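You operate a simulated robot arm through the tools that you are given. There is no shell and no other tool.

Carry out the task below with a simulated robot arm. There is one attempt and no reset: what you move stays moved.

JOB
Strain the white box marked south through a wide, a medium and a fine sieve.
Fine: in that order in wells one, two and three; the other white boxes stay full.

The check looks at the end state, three seconds after you hand in, the way a careful person would. Anything else that was tipped, shoved, dropped, spilled or broken makes it a failure.

ROBOT AND FRAMES
A 7-joint arm with a fingered hand on a trunk, on a base that drives. Base frame: it is fixed to the floor where the robot stands at the start and does not move with it; the origin is under the middle of the robot, x ahead of it, y to its left, z up; the surface under the hand at the start is at about z = 780. Units: mm, degrees, N and s.
With the tool pointing down near the work surface it reaches from about 320 to 700 mm from the robot's upright axis, wherever it stands. Its first joint turns from -69.0 to 172.0 degrees. Places, roughly: button of box marked south [700, 500, 1200]; tall steel stand [600, 400, 700]; well one of the gutter [600, 200, 900]; well three of the gutter [600, 600, 900]; well two of the gutter [600, 400, 900]; white box marked east [800, 300, 1300]; white box marked north [800, 0, 1300]; white box marked south [800, 500, 1300]; white box marked west [800, 700, 1300]. Payload 3.4 kg.
The TCP is the grasp point between the finger pads, 25 mm short of the fingertips. In the tool frame z runs along the fingers and y along their closing line. The gripper opens to 88 mm. The gripper's body begins 29 mm behind the TCP. The gripper is a hand of 4 fingers: y runs from the thumb to the fingers, the wrist lies at [-13, -97, -162] in the tool frame, and closing takes about 1.5 s.
Orientation is that of the tool frame in the base frame, as [roll, pitch, yaw] about the fixed x, y, z axes, in that order (R = Rz(yaw) Ry(pitch) Rx(roll)). With the fingers straight down and the wrist toward the robot, the tool's x, y and z point along [0, 1, 0], [1, 0, 0] and [0, 0, -1] of the base frame.

CONTROLS
- The arm moves only by the tool send_rows. Its argument "rows" is one flat list of numbers, 7 for each row, row after row: the shift along the tool's x, y, z in units of 200 mm (1.0 is 200 mm), then the turn, a rotation vector about the tool's x, y, z in units of 60 degrees (1.0 is 60 degrees), then the gripper command, from -1 (fully open) to 1 (shut), values between in proportion. In form: [dx, dy, dz, wx, wy, wz, hand, dx, dy, dz, wx, wy, wz, hand, ...]. A call has 1 to 20 rows; each row is the pose to reach, as a shift and turn from the pose commanded when the call began, along the tool's axes at that moment. A call with a number of a shift or a turn outside -1 to 1 is refused whole. Each row takes 0.2 s and may step no farther than 50 mm and 8.6 degrees from the row before; otherwise, or with a gripper value out of range, the whole call is refused. A pose out of reach is approached as far as the arm can. The call stops where the force on the tool passes 40 N (or 10 N more than at its start, if that is more) or the arm is blocked; 0.2 s more then pass. The fingers move at their own pace (about 108 mm/s each) and stop on an object; they squeeze with about 31 N. The grip force told is the motor's: it shows also when the fingers shut on nothing. Time passes only in rows, and 0.2 s behind the last, so rows that repeat a pose let the fingers close. It gives the time, the measured TCP pose, the force on the tool (base axes), the opening and the grip force at its end, in the units of the frame above (readings bear some noise), with the torque about the TCP (base axes, N m) and any sound that the robot's microphone picked up, and new pictures: "pictures" is both (left out), scene, wrist or none.
- Cameras (640 x 400 px; columns grow to the right, rows downward): "scene" is now at [114.4, 42.4, 1425.5]; the picture's right is [0.47, -0.88, 0.00], its down [-0.50, -0.27, -0.82] and it looks along [0.73, 0.39, -0.57] (base axes); focal length 214 px, centre (320, 200). "wrist" rides on the gripper at [64, -83, -98] in the tool frame; the picture's right is [-0.62, 0.37, -0.69], its down [-0.71, -0.63, 0.30] and it looks along [-0.32, 0.68, 0.65] (tool axes); focal length 265 px, centre (320, 200). There is no depth. A picture from a camera that has moved, and an enlarged one, comes with that camera's place and axes in the base frame and with its lens. The place of the scene camera against the robot may be out by one fixed shift of up to 18 mm in any direction.
- slide_trunk(by): slides the trunk up (or, below 0, down) by that many mm; the arm and the scene camera ride with it, the base frame stays. It gives what a move gives, with no picture.
- steer(legs): drives the robot by 1 to 6 legs, each [ahead, left, turn to the left] in mm, mm and degrees, along the robot's own axes; the way and the turn of a leg run together, so that a leg with both is an arc; at most 1500 mm and 180 degrees a leg. The arm and the cameras ride along, it lands a little off, and it stops where it bumps. It gives what a move gives, and a new picture of the scene camera.
- hand_shape(shape): the hand has 4 fingers and takes this shape, open, in about a second: jaw (thumb against the fingers, like two jaws); tri (thumb and two fingers); tip (a fingertip pinch); poke (one finger out to press); point (the index stretched); flat (the hand flat); cup (the hand cupped); fist (a fist). The gripper value then closes the fingers along that shape, each until it touches; the sizes above hold for jaw. It gives what a move gives, with no picture.
- turn_head(pan, tilt): turns the head with the scene camera to pan (to the left, within 86 degrees either way) and tilt (down, from -29 to 69), counted from straight ahead of the robot. It gives what a move gives, and a new picture of the scene camera.
- zoom(camera, box): a new picture of the part [left, top, right, bottom] of that camera's present view, enlarged. It takes no simulated time.
- sign_off(): hands the job in; it is judged then, once.

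Nothing tells you exact positions but the pictures and the camera data. Unless the task says otherwise, let go and move clear before handing in.

The tools are called after "Call:" by a JSON object that holds its "name" and its "arguments". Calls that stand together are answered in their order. send_rows: Moves the arm, as the interface text tells. Its arguments: {"type":"object","properties":{"rows":{"type":"array"},"pictures":{"type":"string","enum":["both","scene","wrist","none"]}},"required":["rows"]} The other tools are called the same way: slide_trunk (by) slides the trunk up or down; hand_shape (shape) gives the hand a shape; steer (legs) drives the base; turn_head (pan, tilt) turns the head that bears the scene camera; zoom (camera, box) takes an enlarged picture of a part of a camera's view; sign_off () hands the job in.

At the start:

```text
time: 0.0
eef_pos: [423.6, 177.5, 1344.6]
orientation: [180.0, -4.3, 87.2]
ft_force: [0.5, -0.4, 0.4]
wrist_torque: [0.0, 0.01, -0.01]
gripper_width: 87.2
finger_force: 0.0
shape: jaw
trunk travel left (down, up): [-735.0, 105.0]
robot x, y, heading: [0.4, 4.1, 0.2]
head pan, tilt: [28.1, 34.7]
```

scene: 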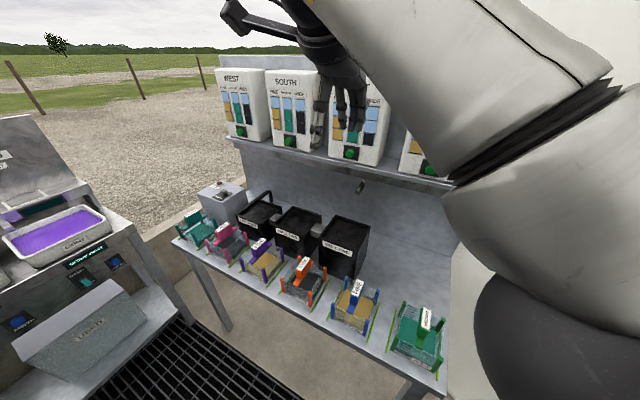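
wrist: 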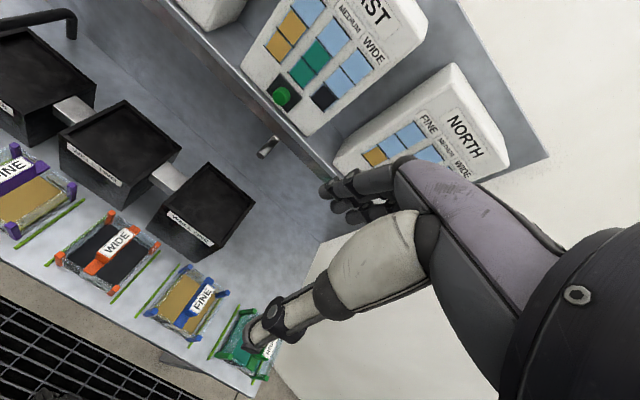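

I see a bench with four white boxes on a shelf, a gutter with three black wells, and a row of coloured sieves with labels on the bench. I'll zoom in on the details first before moving anything.

Call:
{"name": "zoom", "arguments": {"camera": "scene", "box": [160, 170, 460, 400]}}

Call:
{"name": "zoom", "arguments": {"camera": "scene", "box": [200, 50, 460, 200]}}

Call:
{"name": "zoom", "arguments": {"camera": "scene", "box": [0, 110, 200, 400]}}

Call:
{"name": "zoom", "arguments": {"camera": "wrist", "box": [0, 0, 300, 400]}}

```text
1.74 times, centred on (310, 285) of scene
camera zoom: at [114.4, 42.4, 1425.5], right [0.47, -0.88, 0.0], down [-0.5, -0.27, -0.82], along [0.73, 0.39, -0.57], focal length 373 px, centre (337, 52)
```

zoom: 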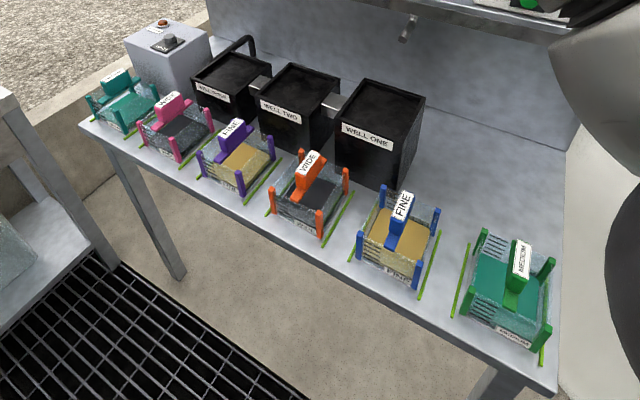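

```text
2.46 times, centred on (330, 125) of scene
camera zoom: at [114.4, 42.4, 1425.5], right [0.47, -0.88, 0.0], down [-0.5, -0.27, -0.82], along [0.73, 0.39, -0.57], focal length 528 px, centre (295, 385)
```

zoom: 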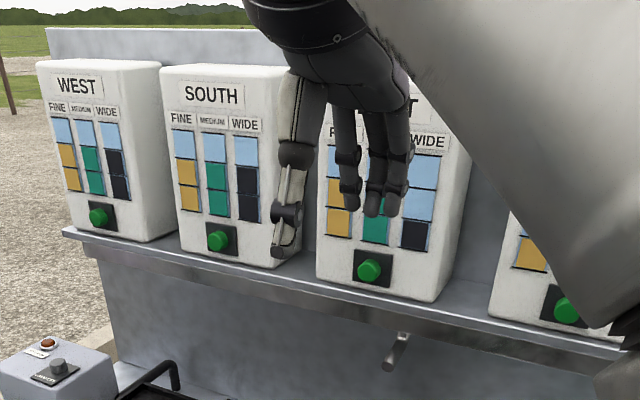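

```text
1.38 times, centred on (100, 255) of scene
camera zoom: at [114.4, 42.4, 1425.5], right [0.47, -0.88, 0.0], down [-0.5, -0.27, -0.82], along [0.73, 0.39, -0.57], focal length 296 px, centre (623, 124)
```

zoom: 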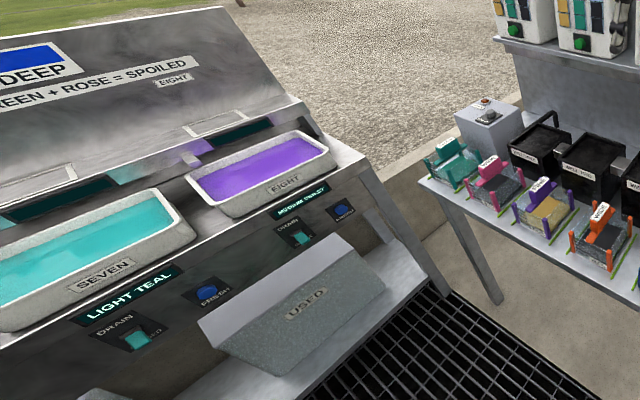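

```text
1.00 times, centred on (150, 200) of wrist (not enlarged: the box is as wide or as high as the picture)
camera zoom: at [343.2, 238.3, 1447.9], right [0.33, -0.69, 0.65], down [-0.66, -0.66, -0.36], along [0.67, -0.31, -0.68], focal length 265 px, centre (490, 200)
```

zoom: 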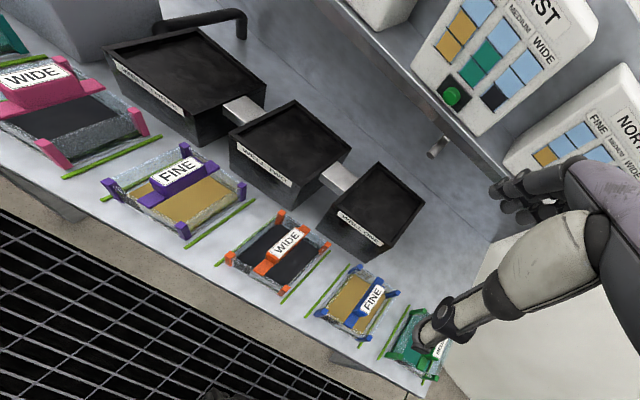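

The bench holds six sieves (two each of wide, medium and fine) in front of three wells, and a grey control box at the far left. I'll look closer at each to check labels, mesh condition and what the grey box does.

Call:
{"name": "zoom", "arguments": {"camera": "scene", "box": [170, 170, 250, 240]}}

Call:
{"name": "zoom", "arguments": {"camera": "scene", "box": [230, 180, 310, 240]}}

Call:
{"name": "zoom", "arguments": {"camera": "scene", "box": [230, 225, 330, 310]}}

Call:
{"name": "zoom", "arguments": {"camera": "scene", "box": [320, 260, 460, 380]}}

Call:
{"name": "zoom", "arguments": {"camera": "scene", "box": [200, 170, 260, 230]}}

Call:
{"name": "zoom", "arguments": {"camera": "scene", "box": [290, 150, 400, 290]}}

Call:
{"name": "zoom", "arguments": {"camera": "wrist", "box": [0, 130, 140, 240]}}

Call:
{"name": "zoom", "arguments": {"camera": "wrist", "box": [120, 230, 300, 390]}}

```text
5.71 times, centred on (210, 205) of scene
camera zoom: at [114.4, 42.4, 1425.5], right [0.47, -0.88, 0.0], down [-0.5, -0.27, -0.82], along [0.73, 0.39, -0.57], focal length 1226 px, centre (949, 171)
```

zoom: 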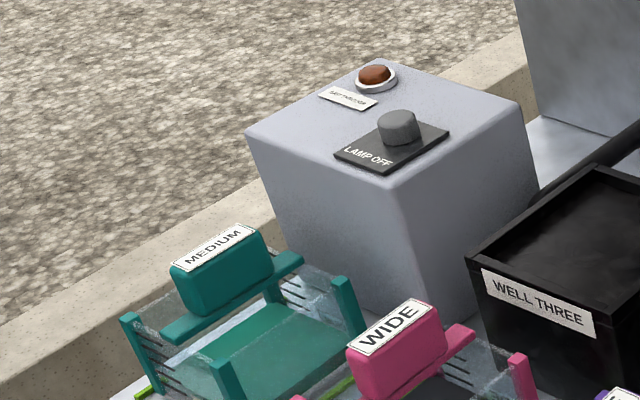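

```text
6.67 times, centred on (270, 210) of scene
camera zoom: at [114.4, 42.4, 1425.5], right [0.47, -0.88, 0.0], down [-0.5, -0.27, -0.82], along [0.73, 0.39, -0.57], focal length 1430 px, centre (653, 133)
```

zoom: 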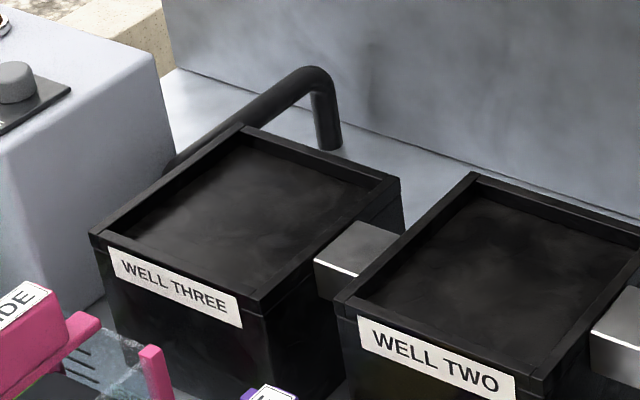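

```text
4.71 times, centred on (280, 268) of scene
camera zoom: at [114.4, 42.4, 1425.5], right [0.47, -0.88, 0.0], down [-0.5, -0.27, -0.82], along [0.73, 0.39, -0.57], focal length 1009 px, centre (508, -118)
```

zoom: 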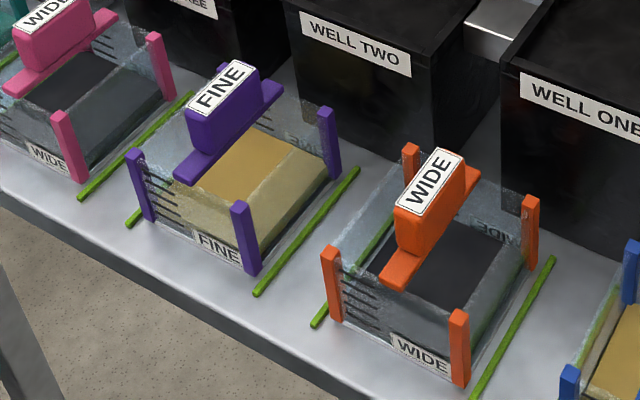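

```text
3.33 times, centred on (390, 320) of scene
camera zoom: at [114.4, 42.4, 1425.5], right [0.47, -0.88, 0.0], down [-0.5, -0.27, -0.82], along [0.73, 0.39, -0.57], focal length 715 px, centre (87, -200)
```

zoom: 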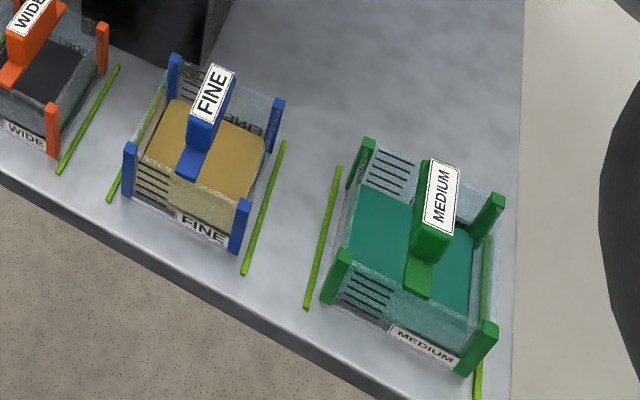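

```text
6.67 times, centred on (230, 200) of scene
camera zoom: at [114.4, 42.4, 1425.5], right [0.47, -0.88, 0.0], down [-0.5, -0.27, -0.82], along [0.73, 0.39, -0.57], focal length 1430 px, centre (920, 200)
```

zoom: 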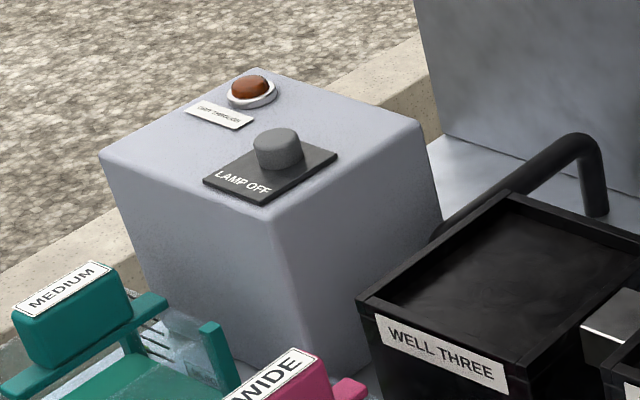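

```text
2.86 times, centred on (345, 220) of scene
camera zoom: at [114.4, 42.4, 1425.5], right [0.47, -0.88, 0.0], down [-0.5, -0.27, -0.82], along [0.73, 0.39, -0.57], focal length 613 px, centre (249, 143)
```

zoom: 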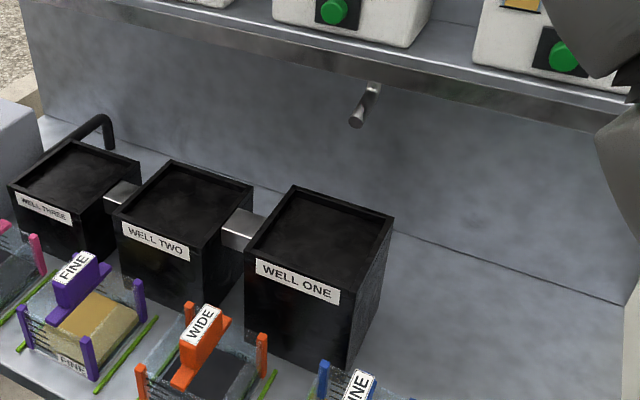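

```text
3.64 times, centred on (70, 185) of wrist
camera zoom: at [343.2, 238.3, 1447.9], right [0.33, -0.69, 0.65], down [-0.66, -0.66, -0.36], along [0.67, -0.31, -0.68], focal length 965 px, centre (1229, 254)
```

zoom: 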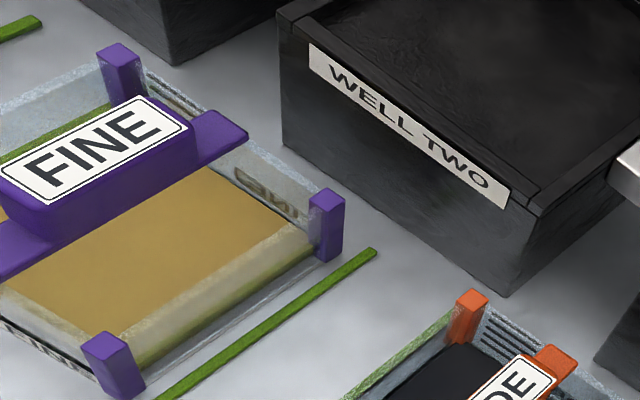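

```text
2.50 times, centred on (210, 310) of wrist
camera zoom: at [343.2, 238.3, 1447.9], right [0.33, -0.69, 0.65], down [-0.66, -0.66, -0.36], along [0.67, -0.31, -0.68], focal length 664 px, centre (595, -75)
```

zoom: 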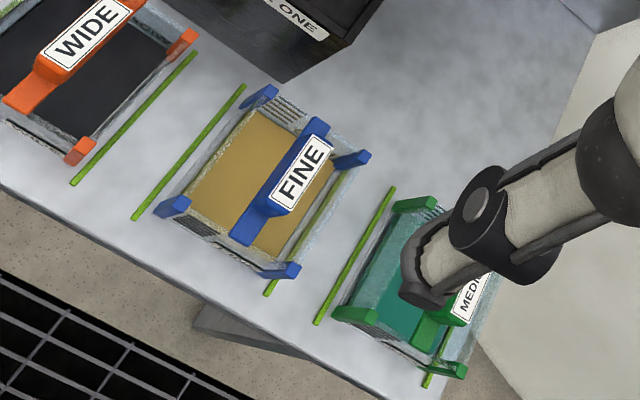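

The red lamp and "LAMP OFF" knob on the grey box are just a warning lamp, which I won't touch. The nozzle under the shelf hangs over well one. I'll look around with the head for the label details and sieve sizes.

Call:
{"name": "zoom", "arguments": {"camera": "scene", "box": [215, 180, 240, 200]}}

Call:
{"name": "turn_head", "arguments": {"pan": 45, "tilt": 40}}

```text
16.00 times, centred on (228, 190) of scene
camera zoom: at [114.4, 42.4, 1425.5], right [0.47, -0.88, 0.0], down [-0.5, -0.27, -0.82], along [0.73, 0.39, -0.57], focal length 3432 px, centre (1800, 360)
```

zoom: 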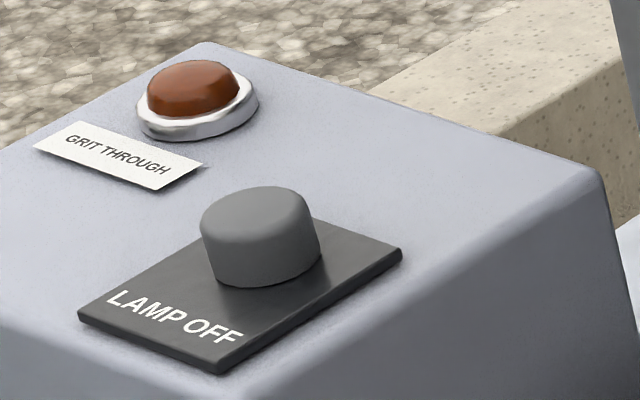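

```text
time: 0.8
eef_pos: [423.7, 175.0, 1346.3]
orientation: [-180.0, -4.5, 87.0]
ft_force: [0.7, -0.4, 0.3]
wrist_torque: [-0.04, 0.01, -0.02]
gripper_width: 87.6
finger_force: 0.0
shape: jaw
trunk travel left (down, up): [-735.0, 105.0]
robot x, y, heading: [1.0, 4.0, -0.1]
head pan, tilt: [45.0, 40.0]
camera scene: at [96.7, 60.9, 1417.5], right [0.71, -0.71, 0.0], down [-0.45, -0.45, -0.77], along [0.54, 0.54, -0.64], focal length 214 px, centre (320, 200)
```

scene: 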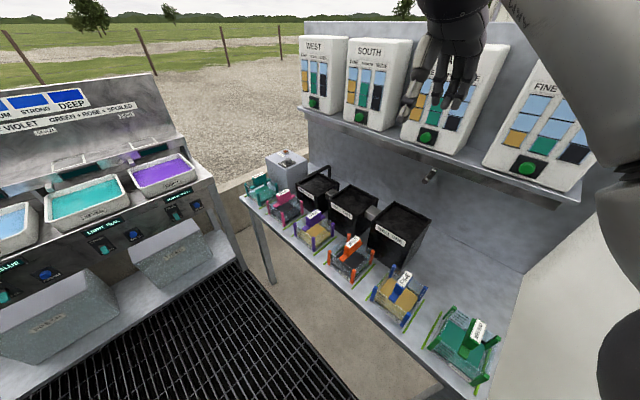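

The lamp reads "GRIT THROUGH", so torn meshes would matter. I'll inspect each mesh at high zoom from this view before choosing sieves.

Call:
{"name": "zoom", "arguments": {"camera": "scene", "box": [420, 295, 510, 390]}}

Call:
{"name": "zoom", "arguments": {"camera": "scene", "box": [360, 260, 440, 335]}}

Call:
{"name": "zoom", "arguments": {"camera": "scene", "box": [315, 225, 385, 295]}}

Call:
{"name": "zoom", "arguments": {"camera": "scene", "box": [280, 200, 345, 260]}}

Call:
{"name": "zoom", "arguments": {"camera": "scene", "box": [235, 165, 310, 235]}}

Call:
{"name": "zoom", "arguments": {"camera": "scene", "box": [290, 160, 450, 280]}}

```text
4.21 times, centred on (465, 342) of scene
camera zoom: at [96.7, 60.9, 1417.5], right [0.71, -0.71, 0.0], down [-0.45, -0.45, -0.77], along [0.54, 0.54, -0.64], focal length 903 px, centre (-290, -400)
```

zoom: 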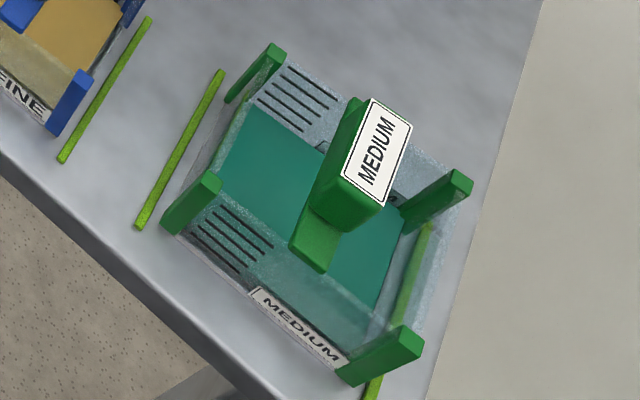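

```text
5.33 times, centred on (400, 298) of scene
camera zoom: at [96.7, 60.9, 1417.5], right [0.71, -0.71, 0.0], down [-0.45, -0.45, -0.77], along [0.54, 0.54, -0.64], focal length 1144 px, centre (-107, -320)
```

zoom: 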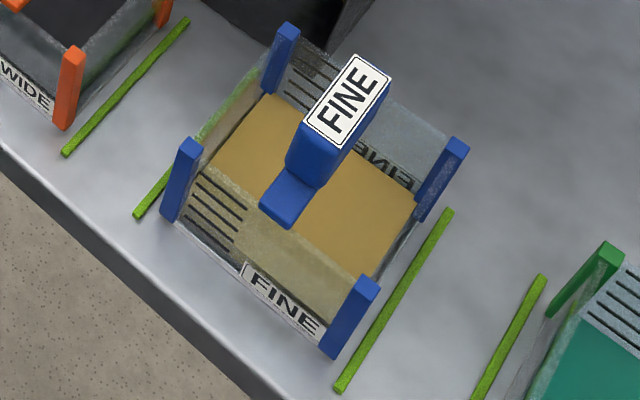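

```text
5.71 times, centred on (350, 260) of scene
camera zoom: at [96.7, 60.9, 1417.5], right [0.71, -0.71, 0.0], down [-0.45, -0.45, -0.77], along [0.54, 0.54, -0.64], focal length 1226 px, centre (149, -143)
```

zoom: 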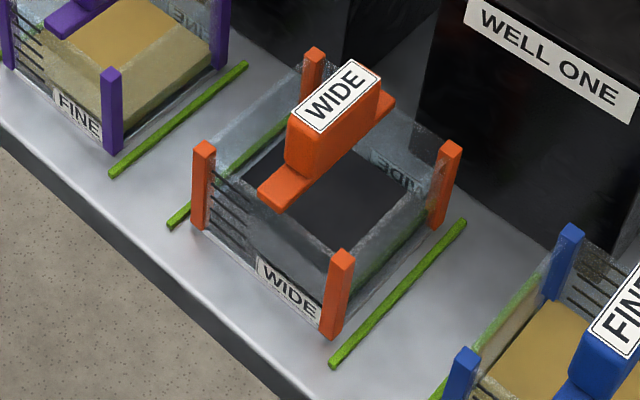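

```text
6.67 times, centred on (312, 230) of scene
camera zoom: at [96.7, 60.9, 1417.5], right [0.71, -0.71, 0.0], down [-0.45, -0.45, -0.77], along [0.54, 0.54, -0.64], focal length 1430 px, centre (370, 0)
```

zoom: 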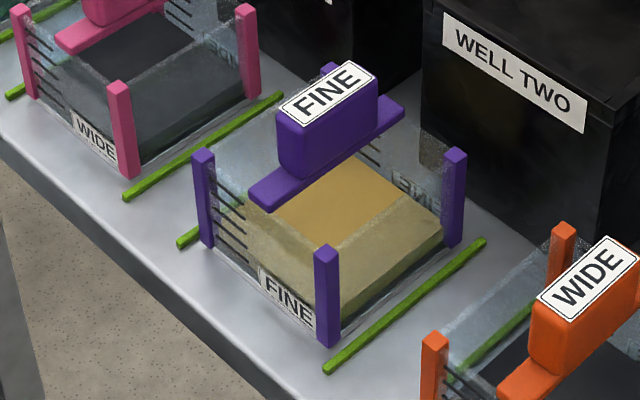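

```text
5.71 times, centred on (272, 200) of scene
camera zoom: at [96.7, 60.9, 1417.5], right [0.71, -0.71, 0.0], down [-0.45, -0.45, -0.77], along [0.54, 0.54, -0.64], focal length 1226 px, centre (591, 200)
```

zoom: 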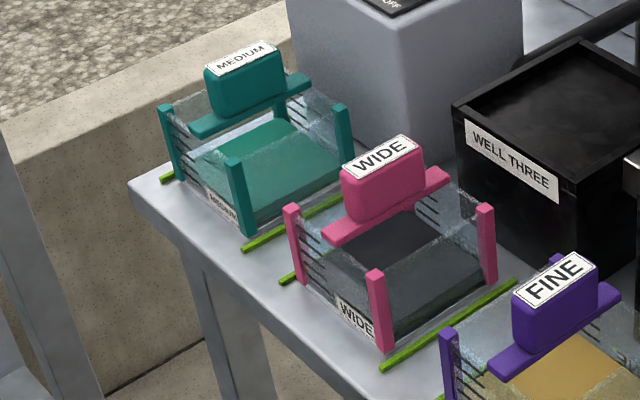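

```text
3.33 times, centred on (370, 220) of scene
camera zoom: at [96.7, 60.9, 1417.5], right [0.71, -0.71, 0.0], down [-0.45, -0.45, -0.77], along [0.54, 0.54, -0.64], focal length 715 px, centre (153, 133)
```

zoom: 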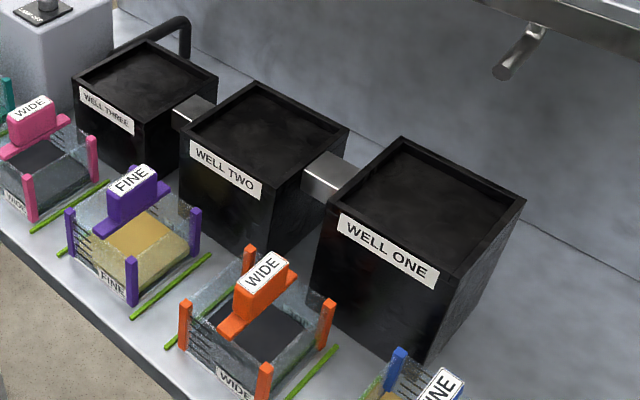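

All six sieves look about 97 mm square with a grip block on top at z≈900. The wells look about 120–130 mm outside, with well one's top near z≈930. I'll look down to see the robot's footprint against the bench before driving.

Call:
{"name": "turn_head", "arguments": {"pan": 20, "tilt": 69}}

Call:
{"name": "turn_head", "arguments": {"pan": 86, "tilt": 45}}

```text
time: 1.7
eef_pos: [424.3, 174.0, 1347.2]
orientation: [-179.9, -4.5, 87.0]
ft_force: [-0.2, 0.1, 0.0]
wrist_torque: [-0.04, 0.0, -0.04]
gripper_width: 87.4
finger_force: 0.1
shape: jaw
trunk travel left (down, up): [-735.0, 105.0]
robot x, y, heading: [1.3, -0.3, -0.1]
head pan, tilt: [20.0, 68.8]
camera scene: at [89.1, 20.1, 1381.4], right [0.34, -0.94, 0.0], down [-0.88, -0.32, -0.36], along [0.34, 0.12, -0.93], focal length 214 px, centre (320, 200)
```

scene: 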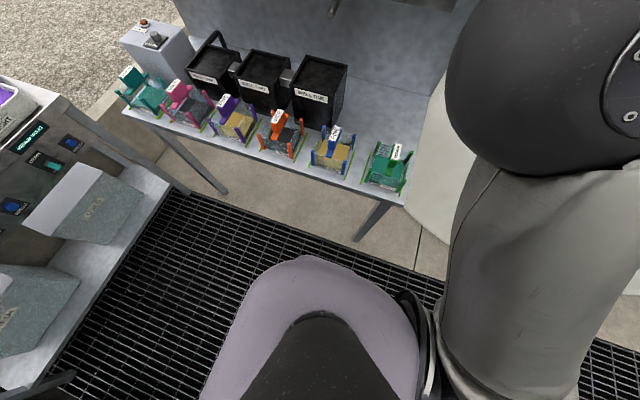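

```text
time: 3.1
eef_pos: [425.6, 174.9, 1345.6]
orientation: [180.0, -4.5, 87.0]
ft_force: [0.4, -0.4, -0.6]
wrist_torque: [-0.01, 0.0, -0.01]
gripper_width: 87.9
finger_force: 0.0
shape: jaw
trunk travel left (down, up): [-735.0, 105.0]
robot x, y, heading: [-1.7, 3.5, -0.2]
head pan, tilt: [85.9, 45.0]
camera scene: at [42.4, 82.0, 1410.2], right [1.0, -0.07, 0.0], down [-0.05, -0.71, -0.71], along [0.05, 0.71, -0.71], focal length 214 px, centre (320, 200)
```

scene: 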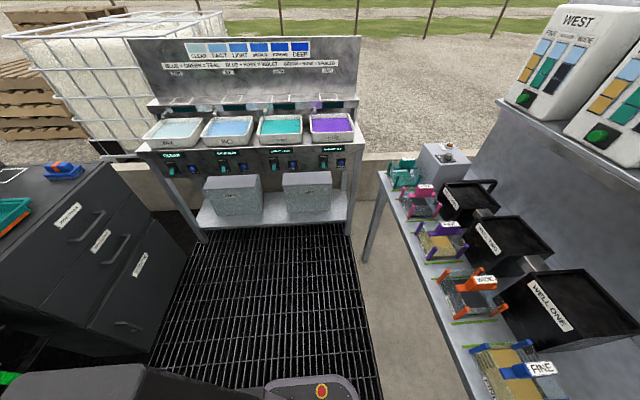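

The bench front edge is near x≈395 and the shelf with the boxes overhangs the wells somewhat. I'll plan to grip the handle blocks across y with the fingers pitched forward and down. First I'll test whether the arm can turn the tool about its axis here, high and clear of everything.

Call:
{"name": "send_rows", "arguments": {"rows": [0, 0, 0, 0, 0, 0.125, -1, 0, 0, 0, 0, 0, 0.25, -1, 0, 0, 0, 0, 0, 0.375, -1, 0, 0, 0, 0, 0, 0.5, -1, 0, 0, 0, 0, 0, 0.625, -1, 0, 0, 0, 0, 0, 0.75, -1], "pictures": "wrist"}}

Call:
{"name": "turn_head", "arguments": {"pan": 0, "tilt": 20}}

```text
time: 4.7
eef_pos: [414.6, 107.7, 1327.3]
orientation: [-174.4, -5.2, 40.3]
ft_force: [0.9, -1.0, 0.0]
wrist_torque: [-0.01, -0.03, 0.02]
gripper_width: 87.9
finger_force: 0.1
shape: jaw
out of reach, approached as far as the arm can: row 2, 3, 4, 5, 6
trunk travel left (down, up): [-735.0, 105.0]
robot x, y, heading: [-0.6, 0.1, -0.0]
head pan, tilt: [85.9, 45.0]
stopped in row 6: the arm was blocked; the commanded pose is now the measured one
camera wrist: at [408.9, 200.8, 1438.9], right [-0.23, -0.77, 0.6], down [-0.95, 0.05, -0.31], along [0.2, -0.64, -0.74], focal length 265 px, centre (320, 200)
```

wrist: 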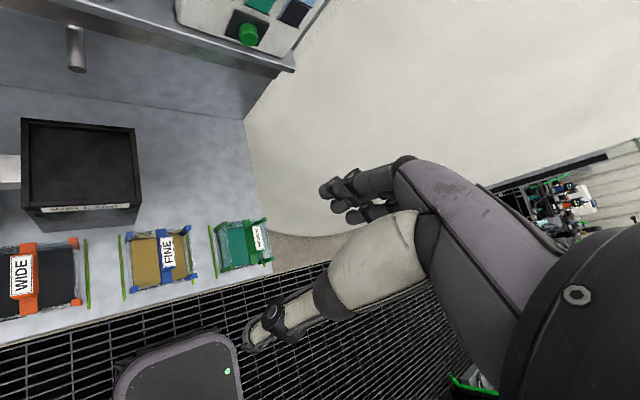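

```text
time: 6.3
eef_pos: [415.3, 108.9, 1326.6]
orientation: [-174.4, -5.1, 40.3]
ft_force: [-0.3, 0.0, -0.1]
wrist_torque: [0.04, 0.02, -0.03]
gripper_width: 88.0
finger_force: 0.0
shape: jaw
trunk travel left (down, up): [-735.0, 105.0]
robot x, y, heading: [3.3, 0.1, 0.1]
head pan, tilt: [0.0, 20.0]
camera scene: at [129.8, 1.0, 1448.8], right [0.0, -1.0, 0.0], down [-0.34, 0.0, -0.94], along [0.94, 0.0, -0.34], focal length 214 px, centre (320, 200)
```

scene: 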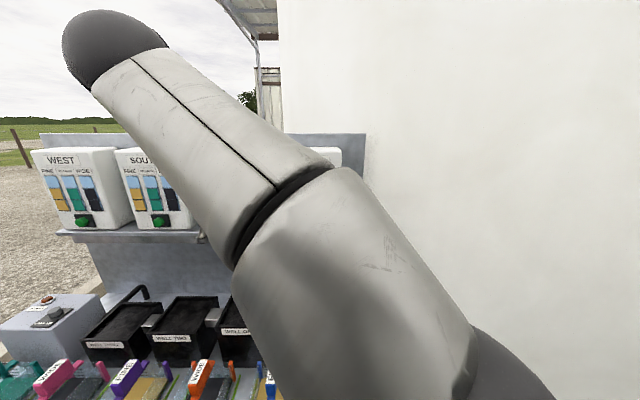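

Turning that way runs into a joint limit, so the wrist can't go to the left side here. I'll turn the other way (wrist to the right of the hand) and see how far it goes.

Call:
{"name": "send_rows", "arguments": {"rows": [0, 0, 0, 0, 0, -0.125, -1, 0, 0, 0, 0, 0, -0.25, -1, 0, 0, 0, 0, 0, -0.375, -1, 0, 0, 0, 0, 0, -0.5, -1, 0, 0, 0, 0, 0, -0.625, -1, 0, 0, 0, 0, 0, -0.75, -1], "pictures": "none"}}

Call:
{"name": "send_rows", "arguments": {"rows": [0, 0, 0, 0, 0, -0.125, -1, 0, 0, 0, 0, 0, -0.25, -1, 0, 0, 0, 0, 0, -0.375, -1, 0, 0, 0, 0, 0, -0.5, -1, 0, 0, 0, 0, 0, -0.625, -1, 0, 0, 0, 0, 0, -0.75, -1], "pictures": "scene"}}

```text
time: 7.7
eef_pos: [414.4, 110.1, 1325.0]
orientation: [-179.7, -7.2, 85.9]
ft_force: [-0.5, 0.2, -0.6]
wrist_torque: [0.01, 0.02, 0.0]
gripper_width: 87.9
finger_force: 0.0
shape: jaw
trunk travel left (down, up): [-735.0, 105.0]
robot x, y, heading: [-1.8, 2.2, 0.2]
head pan, tilt: [0.0, 20.0]
```

```text
time: 9.1
eef_pos: [414.0, 111.9, 1325.0]
orientation: [175.1, -5.3, 131.2]
ft_force: [-0.2, -0.3, 0.7]
wrist_torque: [0.0, 0.02, -0.01]
gripper_width: 87.8
finger_force: 0.1
shape: jaw
trunk travel left (down, up): [-735.0, 105.0]
robot x, y, heading: [2.1, 3.3, -0.2]
head pan, tilt: [0.0, 20.0]
camera scene: at [130.4, 0.5, 1448.8], right [0.0, -1.0, 0.0], down [-0.34, 0.0, -0.94], along [0.94, 0.0, -0.34], focal length 214 px, centre (320, 200)
```

scene: 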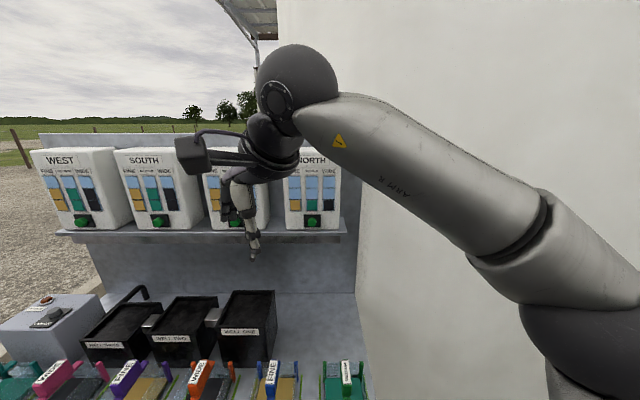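

This direction works well, and the arm is now folded out to the right. I'll continue to yaw 180 so the fingers close along the base y axis.

Call:
{"name": "send_rows", "arguments": {"rows": [0, 0, 0, 0, 0, -0.125, -1, 0, 0, 0, 0, 0, -0.25, -1, 0, 0, 0, 0, 0, -0.375, -1, 0, 0, 0, 0, 0, -0.5, -1, 0, 0, 0, 0, 0, -0.625, -1, 0, 0, 0, 0, 0, -0.75, -1, 0, 0, 0, 0, 0, -0.81, -1], "pictures": "both"}}

```text
time: 10.7
eef_pos: [300.9, 74.2, 1300.6]
orientation: [172.9, 0.2, 179.0]
ft_force: [0.3, -0.6, 0.3]
wrist_torque: [0.01, -0.07, -0.04]
gripper_width: 87.8
finger_force: 0.0
shape: jaw
out of reach, approached as far as the arm can: row 4, 5, 6, 7
trunk travel left (down, up): [-735.0, 105.0]
robot x, y, heading: [-1.2, -0.5, 0.0]
head pan, tilt: [0.0, 20.0]
camera scene: at [128.2, 0.7, 1449.1], right [0.0, -1.0, 0.0], down [-0.34, 0.0, -0.94], along [0.94, 0.0, -0.34], focal length 214 px, centre (320, 200)
camera wrist: at [234.3, -19.6, 1387.5], right [0.62, 0.27, 0.74], down [0.71, -0.6, -0.38], along [0.34, 0.75, -0.56], focal length 265 px, centre (320, 200)
```

scene: 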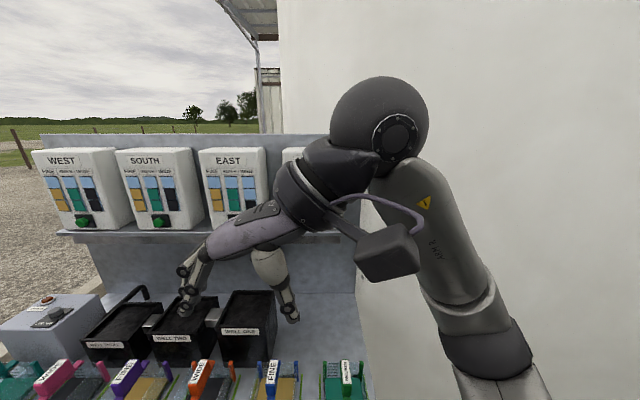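
wrist: 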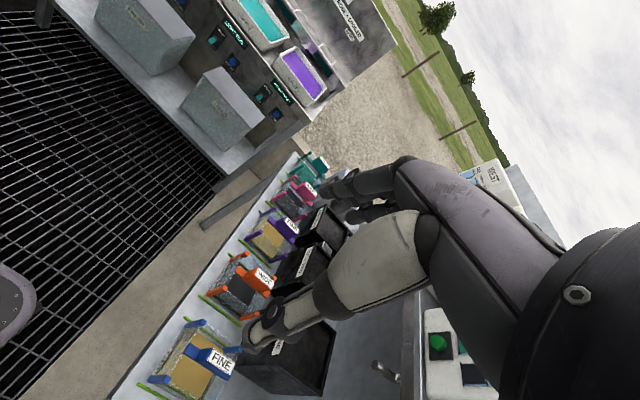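

With the tool straight down, closing along y is at the edge of the arm's range. Pitching the fingers forward should relax this, so I'll test that in free air.

Call:
{"name": "send_rows", "arguments": {"rows": [-0.05, 0, 0, 0, -0.1, 0, -1, -0.1, 0, 0, 0, -0.2, 0, -1, -0.15, 0, 0, 0, -0.3, 0, -1, -0.2, 0, 0, 0, -0.4, 0, -1, -0.25, 0, 0, 0, -0.5, 0, -1, -0.3, 0, 0, 0, -0.6, 0, -1, -0.35, 0, 0, 0, -0.7, 0, -1, -0.4, 0, 0, 0, -0.75, 0, -1], "pictures": "scene"}}

```text
time: 12.5
eef_pos: [278.0, 66.5, 1269.3]
orientation: [170.0, 43.2, 172.6]
ft_force: [0.4, -0.2, -0.4]
wrist_torque: [-0.02, 0.01, -0.02]
gripper_width: 88.0
finger_force: 0.1
shape: jaw
out of reach, approached as far as the arm can: row 1, 2, 3, 4, 5, 6, 7, 8
trunk travel left (down, up): [-735.0, 105.0]
robot x, y, heading: [-0.0, -1.1, -0.1]
head pan, tilt: [0.0, 20.0]
camera scene: at [127.3, 0.2, 1449.1], right [0.0, -1.0, 0.0], down [-0.34, 0.0, -0.94], along [0.94, 0.0, -0.34], focal length 214 px, centre (320, 200)
```

scene: 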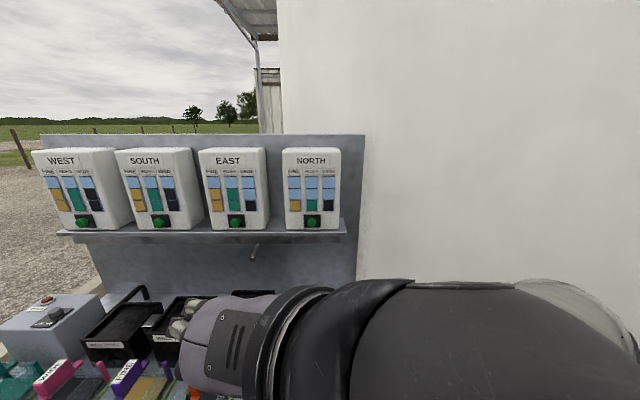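

The hand reached the pitched orientation but not the commanded forward position. I'll lower it toward working height while keeping this orientation, to see whether reach improves there. The space below is free.

Call:
{"name": "send_rows", "arguments": {"rows": [0.055, -0.018, 0.154, 0, 0, 0, -1, 0.109, -0.037, 0.307, 0, 0, 0, -1, 0.164, -0.055, 0.461, 0, 0, 0, -1, 0.218, -0.073, 0.615, 0, 0, 0, -1, 0.273, -0.092, 0.768, 0, 0, 0, -1, 0.327, -0.11, 0.922, 0, 0, 0, -1], "pictures": "both"}}

```text
time: 13.9
eef_pos: [364.2, 64.0, 1087.9]
orientation: [169.8, 44.6, 172.1]
ft_force: [-0.4, 0.6, -0.3]
wrist_torque: [-0.03, -0.04, 0.01]
gripper_width: 88.1
finger_force: 0.1
shape: jaw
trunk travel left (down, up): [-735.0, 105.0]
robot x, y, heading: [-1.7, 1.7, 0.3]
head pan, tilt: [0.0, 20.0]
camera scene: at [130.1, 0.9, 1448.8], right [0.0, -1.0, 0.0], down [-0.34, 0.0, -0.94], along [0.94, 0.0, -0.34], focal length 214 px, centre (320, 200)
camera wrist: at [249.1, -18.7, 1102.0], right [-0.05, 0.25, 0.97], down [0.71, -0.67, 0.21], along [0.7, 0.7, -0.14], focal length 265 px, centre (320, 200)
```

scene: 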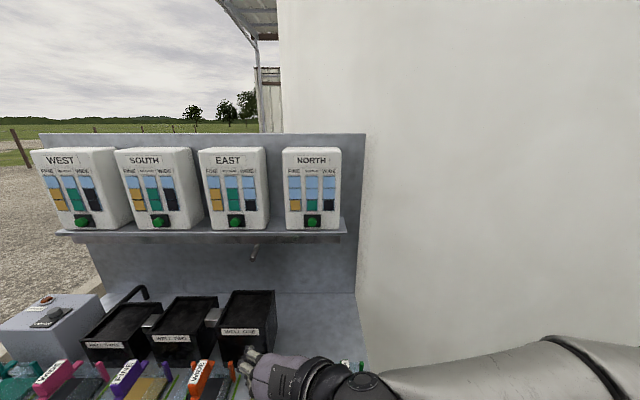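
wrist: 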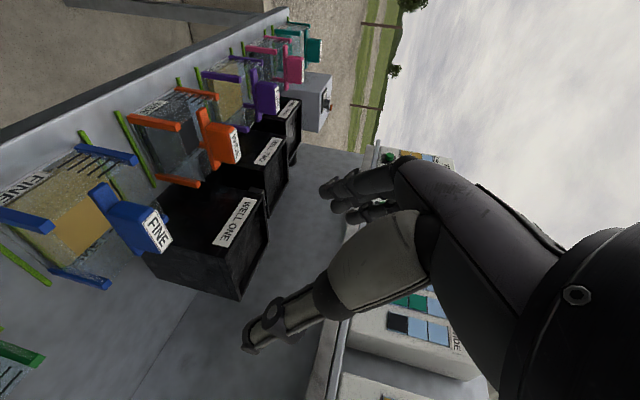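

At working height the arm reaches this pitched pose fine. I'll clean up the orientation so the closing line is exactly along y and pitch is 45°. I'll also test forward reach in the free space above the bench.

Call:
{"name": "send_rows", "arguments": {"rows": [-0.088, -0.001, 0.124, 0.013, 0, -0.016, -1, -0.177, -0.003, 0.248, 0.026, 0, -0.031, -1, -0.265, -0.004, 0.372, 0.039, 0, -0.047, -1, -0.353, -0.005, 0.495, 0.051, 0, -0.062, -1, -0.442, -0.007, 0.619, 0.064, 0, -0.078, -1, -0.53, -0.008, 0.743, 0.077, 0, -0.093, -1], "pictures": "both"}}

```text
time: 15.3
eef_pos: [545.3, 64.0, 1060.8]
orientation: [-179.7, 45.2, -179.6]
ft_force: [0.1, 0.1, -0.2]
wrist_torque: [0.0, 0.06, -0.02]
gripper_width: 88.2
finger_force: 0.0
shape: jaw
trunk travel left (down, up): [-735.0, 105.0]
robot x, y, heading: [-2.9, 3.1, -0.2]
head pan, tilt: [0.0, 20.0]
camera scene: at [131.1, 1.3, 1448.7], right [0.0, -1.0, 0.0], down [-0.34, 0.0, -0.94], along [0.94, 0.0, -0.34], focal length 214 px, centre (320, 200)
camera wrist: at [431.3, -17.8, 1085.3], right [-0.05, 0.37, 0.93], down [0.72, -0.63, 0.29], along [0.69, 0.68, -0.23], focal length 265 px, centre (320, 200)
```

scene: 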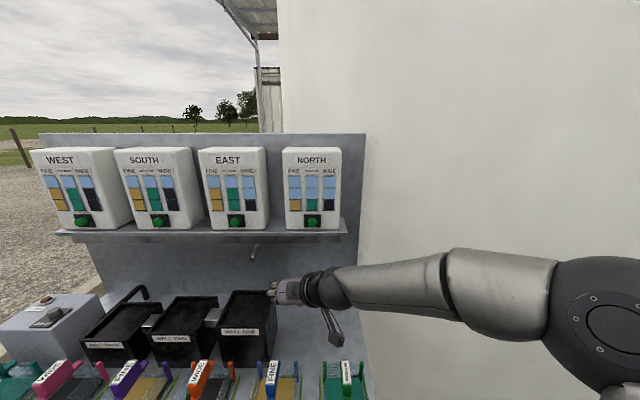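
wrist: 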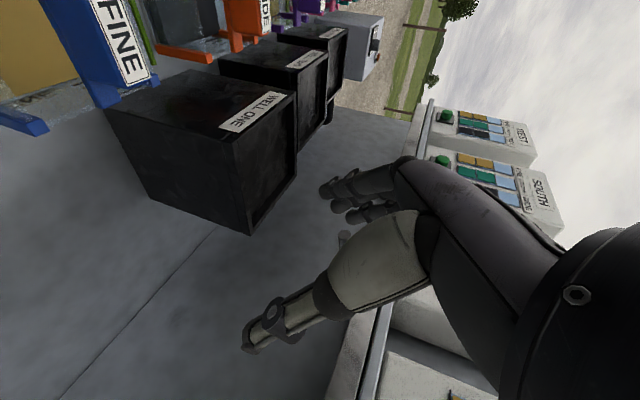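

The arm holds this pitched grip pose exactly and reaches well over the bench. Before driving left toward the wells, I'll pull the hand back and up.

Call:
{"name": "send_rows", "arguments": {"rows": [0.04, 0, -0.12, 0, 0, 0, -1, 0.09, 0, -0.23, 0, 0, 0, -1, 0.14, 0, -0.35, 0, 0, 0, -1, 0.18, 0, -0.46, 0, 0, 0, -1, 0.22, 0, -0.58, 0, 0, 0, -1, 0.23, 0, -0.66, 0, 0, 0, -1], "pictures": "none"}}

Call:
{"name": "steer", "arguments": {"legs": [[0, 170, 0]]}}

Call:
{"name": "turn_head", "arguments": {"pan": 0, "tilt": 55}}

```text
time: 16.7
eef_pos: [420.6, 68.1, 1111.3]
orientation: [179.8, 43.9, -178.5]
ft_force: [0.0, -0.7, 0.0]
wrist_torque: [-0.01, -0.01, -0.01]
gripper_width: 87.9
finger_force: 0.0
shape: jaw
out of reach, approached as far as the arm can: row 6
trunk travel left (down, up): [-735.0, 105.0]
robot x, y, heading: [-0.5, -2.1, -0.1]
head pan, tilt: [0.0, 20.0]
```

```text
time: 18.2
eef_pos: [420.7, 241.1, 1111.7]
orientation: [179.8, 43.8, -178.5]
ft_force: [0.3, -0.6, 0.3]
wrist_torque: [-0.04, 0.01, 0.0]
gripper_width: 88.0
finger_force: 0.0
shape: jaw
trunk travel left (down, up): [-735.0, 105.0]
robot x, y, heading: [0.5, 173.5, -0.2]
head pan, tilt: [0.0, 20.0]
camera scene: at [129.6, 173.7, 1448.9], right [0.0, -1.0, 0.0], down [-0.34, 0.0, -0.94], along [0.94, 0.0, -0.34], focal length 214 px, centre (320, 200)
```

scene: 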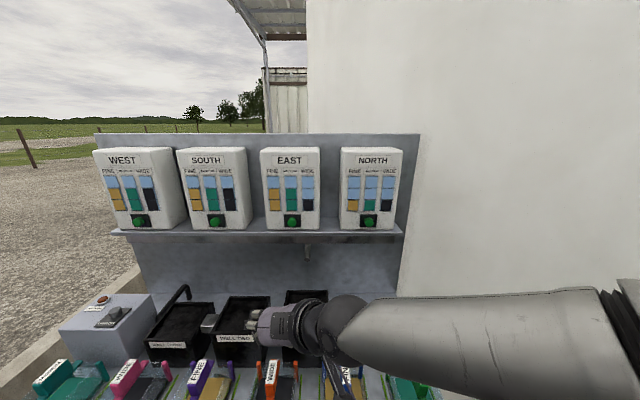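

```text
time: 19.2
eef_pos: [421.7, 241.4, 1110.1]
orientation: [179.7, 44.0, -178.6]
ft_force: [-0.1, -0.1, 0.6]
wrist_torque: [-0.01, 0.01, 0.01]
gripper_width: 88.0
finger_force: 0.0
shape: jaw
trunk travel left (down, up): [-735.0, 105.0]
robot x, y, heading: [-1.3, 169.6, 0.0]
head pan, tilt: [0.0, 55.0]
camera scene: at [108.6, 173.0, 1396.8], right [0.0, -1.0, 0.0], down [-0.82, 0.0, -0.57], along [0.57, 0.0, -0.82], focal length 214 px, centre (320, 200)
```

scene: 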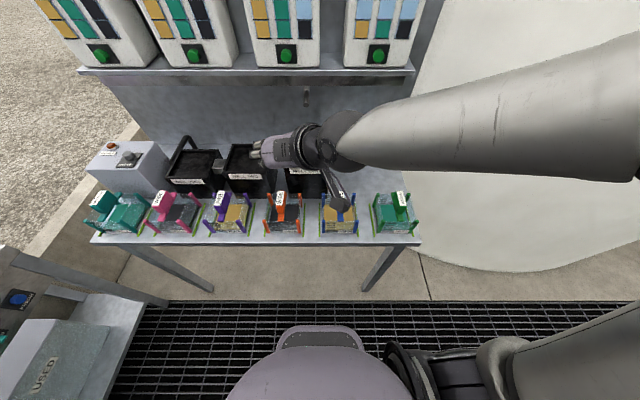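

The base has plenty of clearance to the bench. I'll zoom in on the hand and the sieves from here to calibrate the camera against the known hand pose.

Call:
{"name": "zoom", "arguments": {"camera": "scene", "box": [220, 100, 360, 220]}}

Call:
{"name": "zoom", "arguments": {"camera": "scene", "box": [250, 170, 370, 250]}}

Call:
{"name": "zoom", "arguments": {"camera": "wrist", "box": [0, 0, 640, 400]}}

```text
3.33 times, centred on (290, 160) of scene
camera zoom: at [108.6, 173.0, 1396.8], right [0.0, -1.0, 0.0], down [-0.82, 0.0, -0.57], along [0.57, 0.0, -0.82], focal length 715 px, centre (420, 333)
```

zoom: 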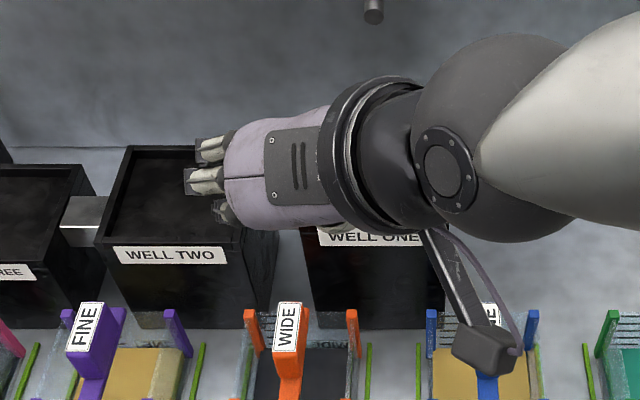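

```text
5.00 times, centred on (310, 210) of scene
camera zoom: at [108.6, 173.0, 1396.8], right [0.0, -1.0, 0.0], down [-0.82, 0.0, -0.57], along [0.57, 0.0, -0.82], focal length 1072 px, centre (370, 150)
```

zoom: 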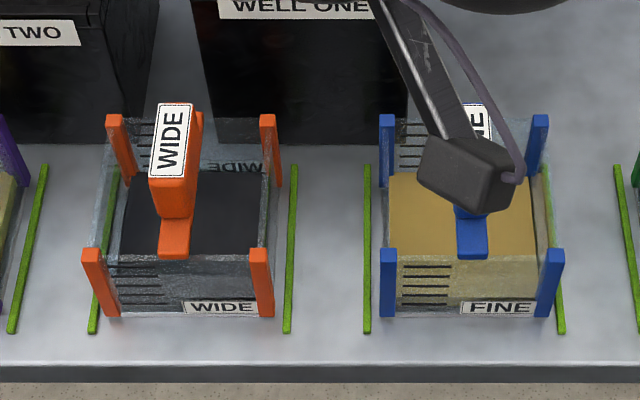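

```text
1.00 times, centred on (320, 200) of wrist (not enlarged: the box is as wide or as high as the picture)
camera zoom: at [308.9, 154.3, 1137.3], right [-0.04, 0.36, 0.93], down [0.74, -0.61, 0.27], along [0.67, 0.7, -0.24], focal length 265 px, centre (320, 200)
```

zoom: 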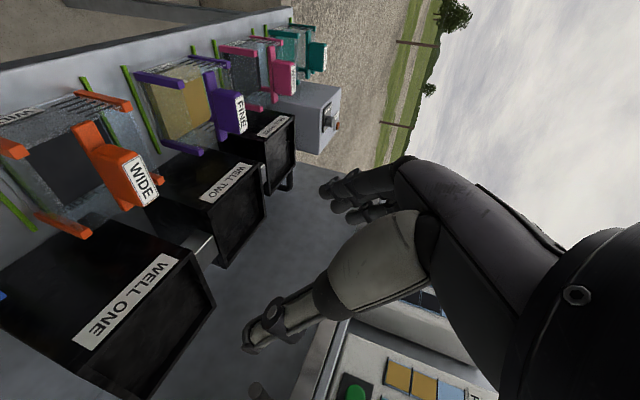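

From above I can see three fingers side by side opposing the thumb. A steeper hand would spread them along the handle block. I'll lower a bit in free space and test a steeper pitch of about 75°.

Call:
{"name": "send_rows", "arguments": {"rows": [0.1, 0, 0.1, 0, 0, 0, -1, 0.2, 0, 0.2, 0, 0, 0, -1, 0.3, 0, 0.3, 0, 0, 0, -1, 0.389, 0, 0.389, 0, 0, 0, -1, 0.389, 0, 0.389, 0, 0.125, 0, -1, 0.389, 0, 0.389, 0, 0.25, 0, -1, 0.389, 0, 0.389, 0, 0.375, 0, -1, 0.389, 0, 0.389, 0, 0.5, 0, -1], "pictures": "both"}}

```text
time: 21.0
eef_pos: [419.2, 240.7, 1000.2]
orientation: [179.8, 13.8, -178.5]
ft_force: [0.6, -1.1, 0.6]
wrist_torque: [-0.01, -0.02, 0.02]
gripper_width: 88.0
finger_force: 0.0
shape: jaw
trunk travel left (down, up): [-735.0, 105.0]
robot x, y, heading: [-1.1, 170.6, -0.0]
head pan, tilt: [0.0, 55.0]
camera scene: at [109.5, 172.6, 1396.7], right [0.0, -1.0, 0.0], down [-0.82, 0.0, -0.57], along [0.57, 0.0, -0.82], focal length 214 px, centre (320, 200)
camera wrist: at [335.9, 154.8, 1080.7], right [0.43, 0.38, 0.82], down [0.78, -0.61, -0.13], along [0.45, 0.7, -0.56], focal length 265 px, centre (320, 200)
```

scene: 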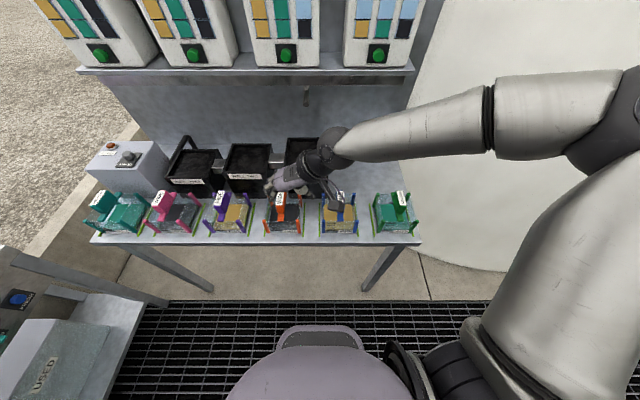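
wrist: 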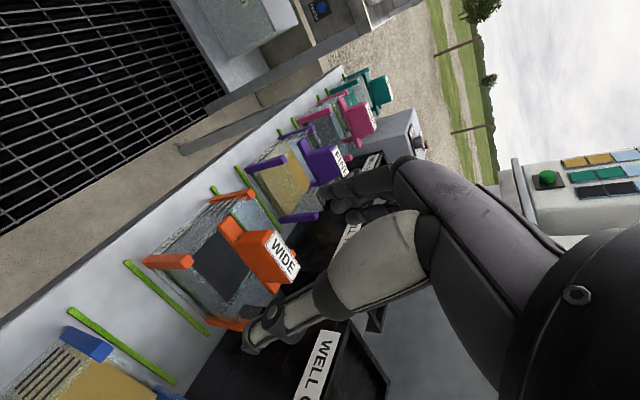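

This steeper pose is reachable. I'll measure the orange WIDE handle with the wrist camera and cross-check it against the scene camera.

Call:
{"name": "zoom", "arguments": {"camera": "wrist", "box": [130, 170, 340, 340]}}

Call:
{"name": "zoom", "arguments": {"camera": "scene", "box": [250, 120, 370, 240]}}

Call:
{"name": "zoom", "arguments": {"camera": "scene", "box": [80, 120, 260, 250]}}

Call:
{"name": "zoom", "arguments": {"camera": "scene", "box": [320, 180, 430, 250]}}

```text
2.35 times, centred on (235, 255) of wrist
camera zoom: at [335.9, 154.8, 1080.7], right [0.43, 0.38, 0.82], down [0.78, -0.61, -0.13], along [0.45, 0.7, -0.56], focal length 624 px, centre (520, 71)
```

zoom: 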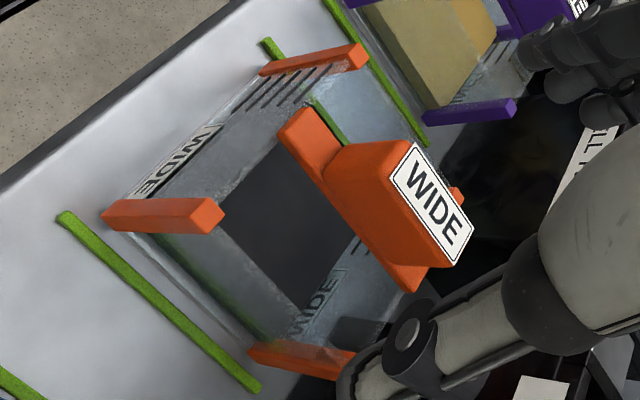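

```text
3.33 times, centred on (310, 180) of scene
camera zoom: at [109.5, 172.6, 1396.7], right [0.0, -1.0, 0.0], down [-0.82, 0.0, -0.57], along [0.57, 0.0, -0.82], focal length 715 px, centre (353, 267)
```

zoom: 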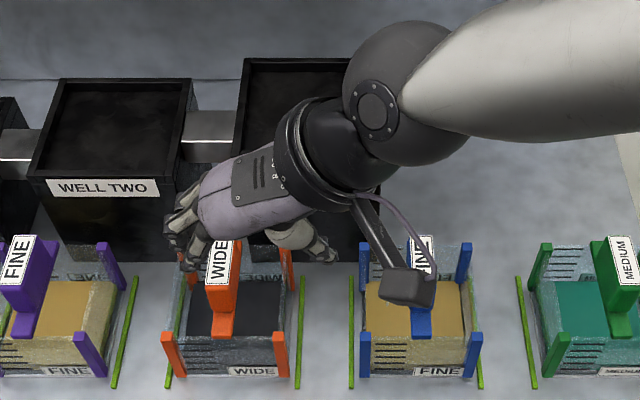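

```text
3.08 times, centred on (170, 185) of scene
camera zoom: at [109.5, 172.6, 1396.7], right [0.0, -1.0, 0.0], down [-0.82, 0.0, -0.57], along [0.57, 0.0, -0.82], focal length 660 px, centre (782, 246)
```

zoom: 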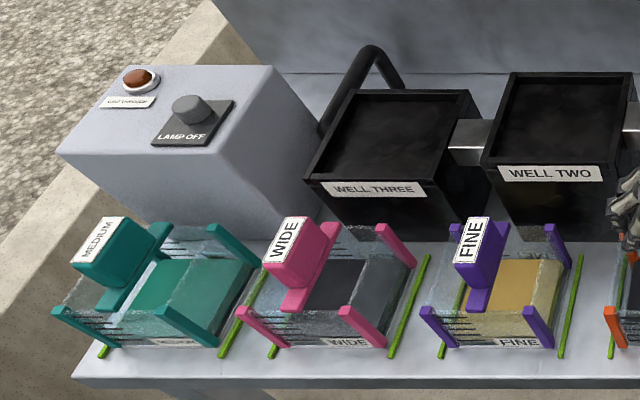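

```text
5.71 times, centred on (375, 215) of scene
camera zoom: at [109.5, 172.6, 1396.7], right [0.0, -1.0, 0.0], down [-0.82, 0.0, -0.57], along [0.57, 0.0, -0.82], focal length 1226 px, centre (6, 114)
```

zoom: 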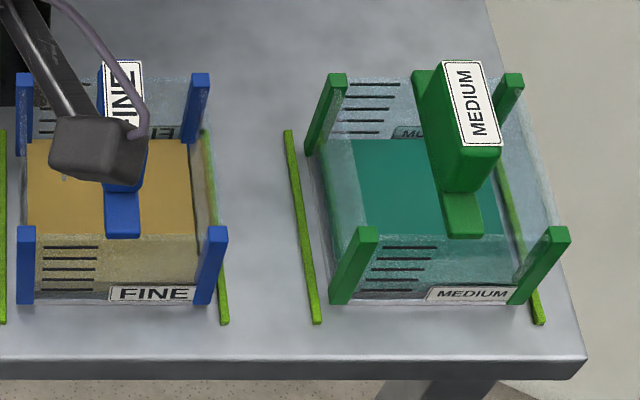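

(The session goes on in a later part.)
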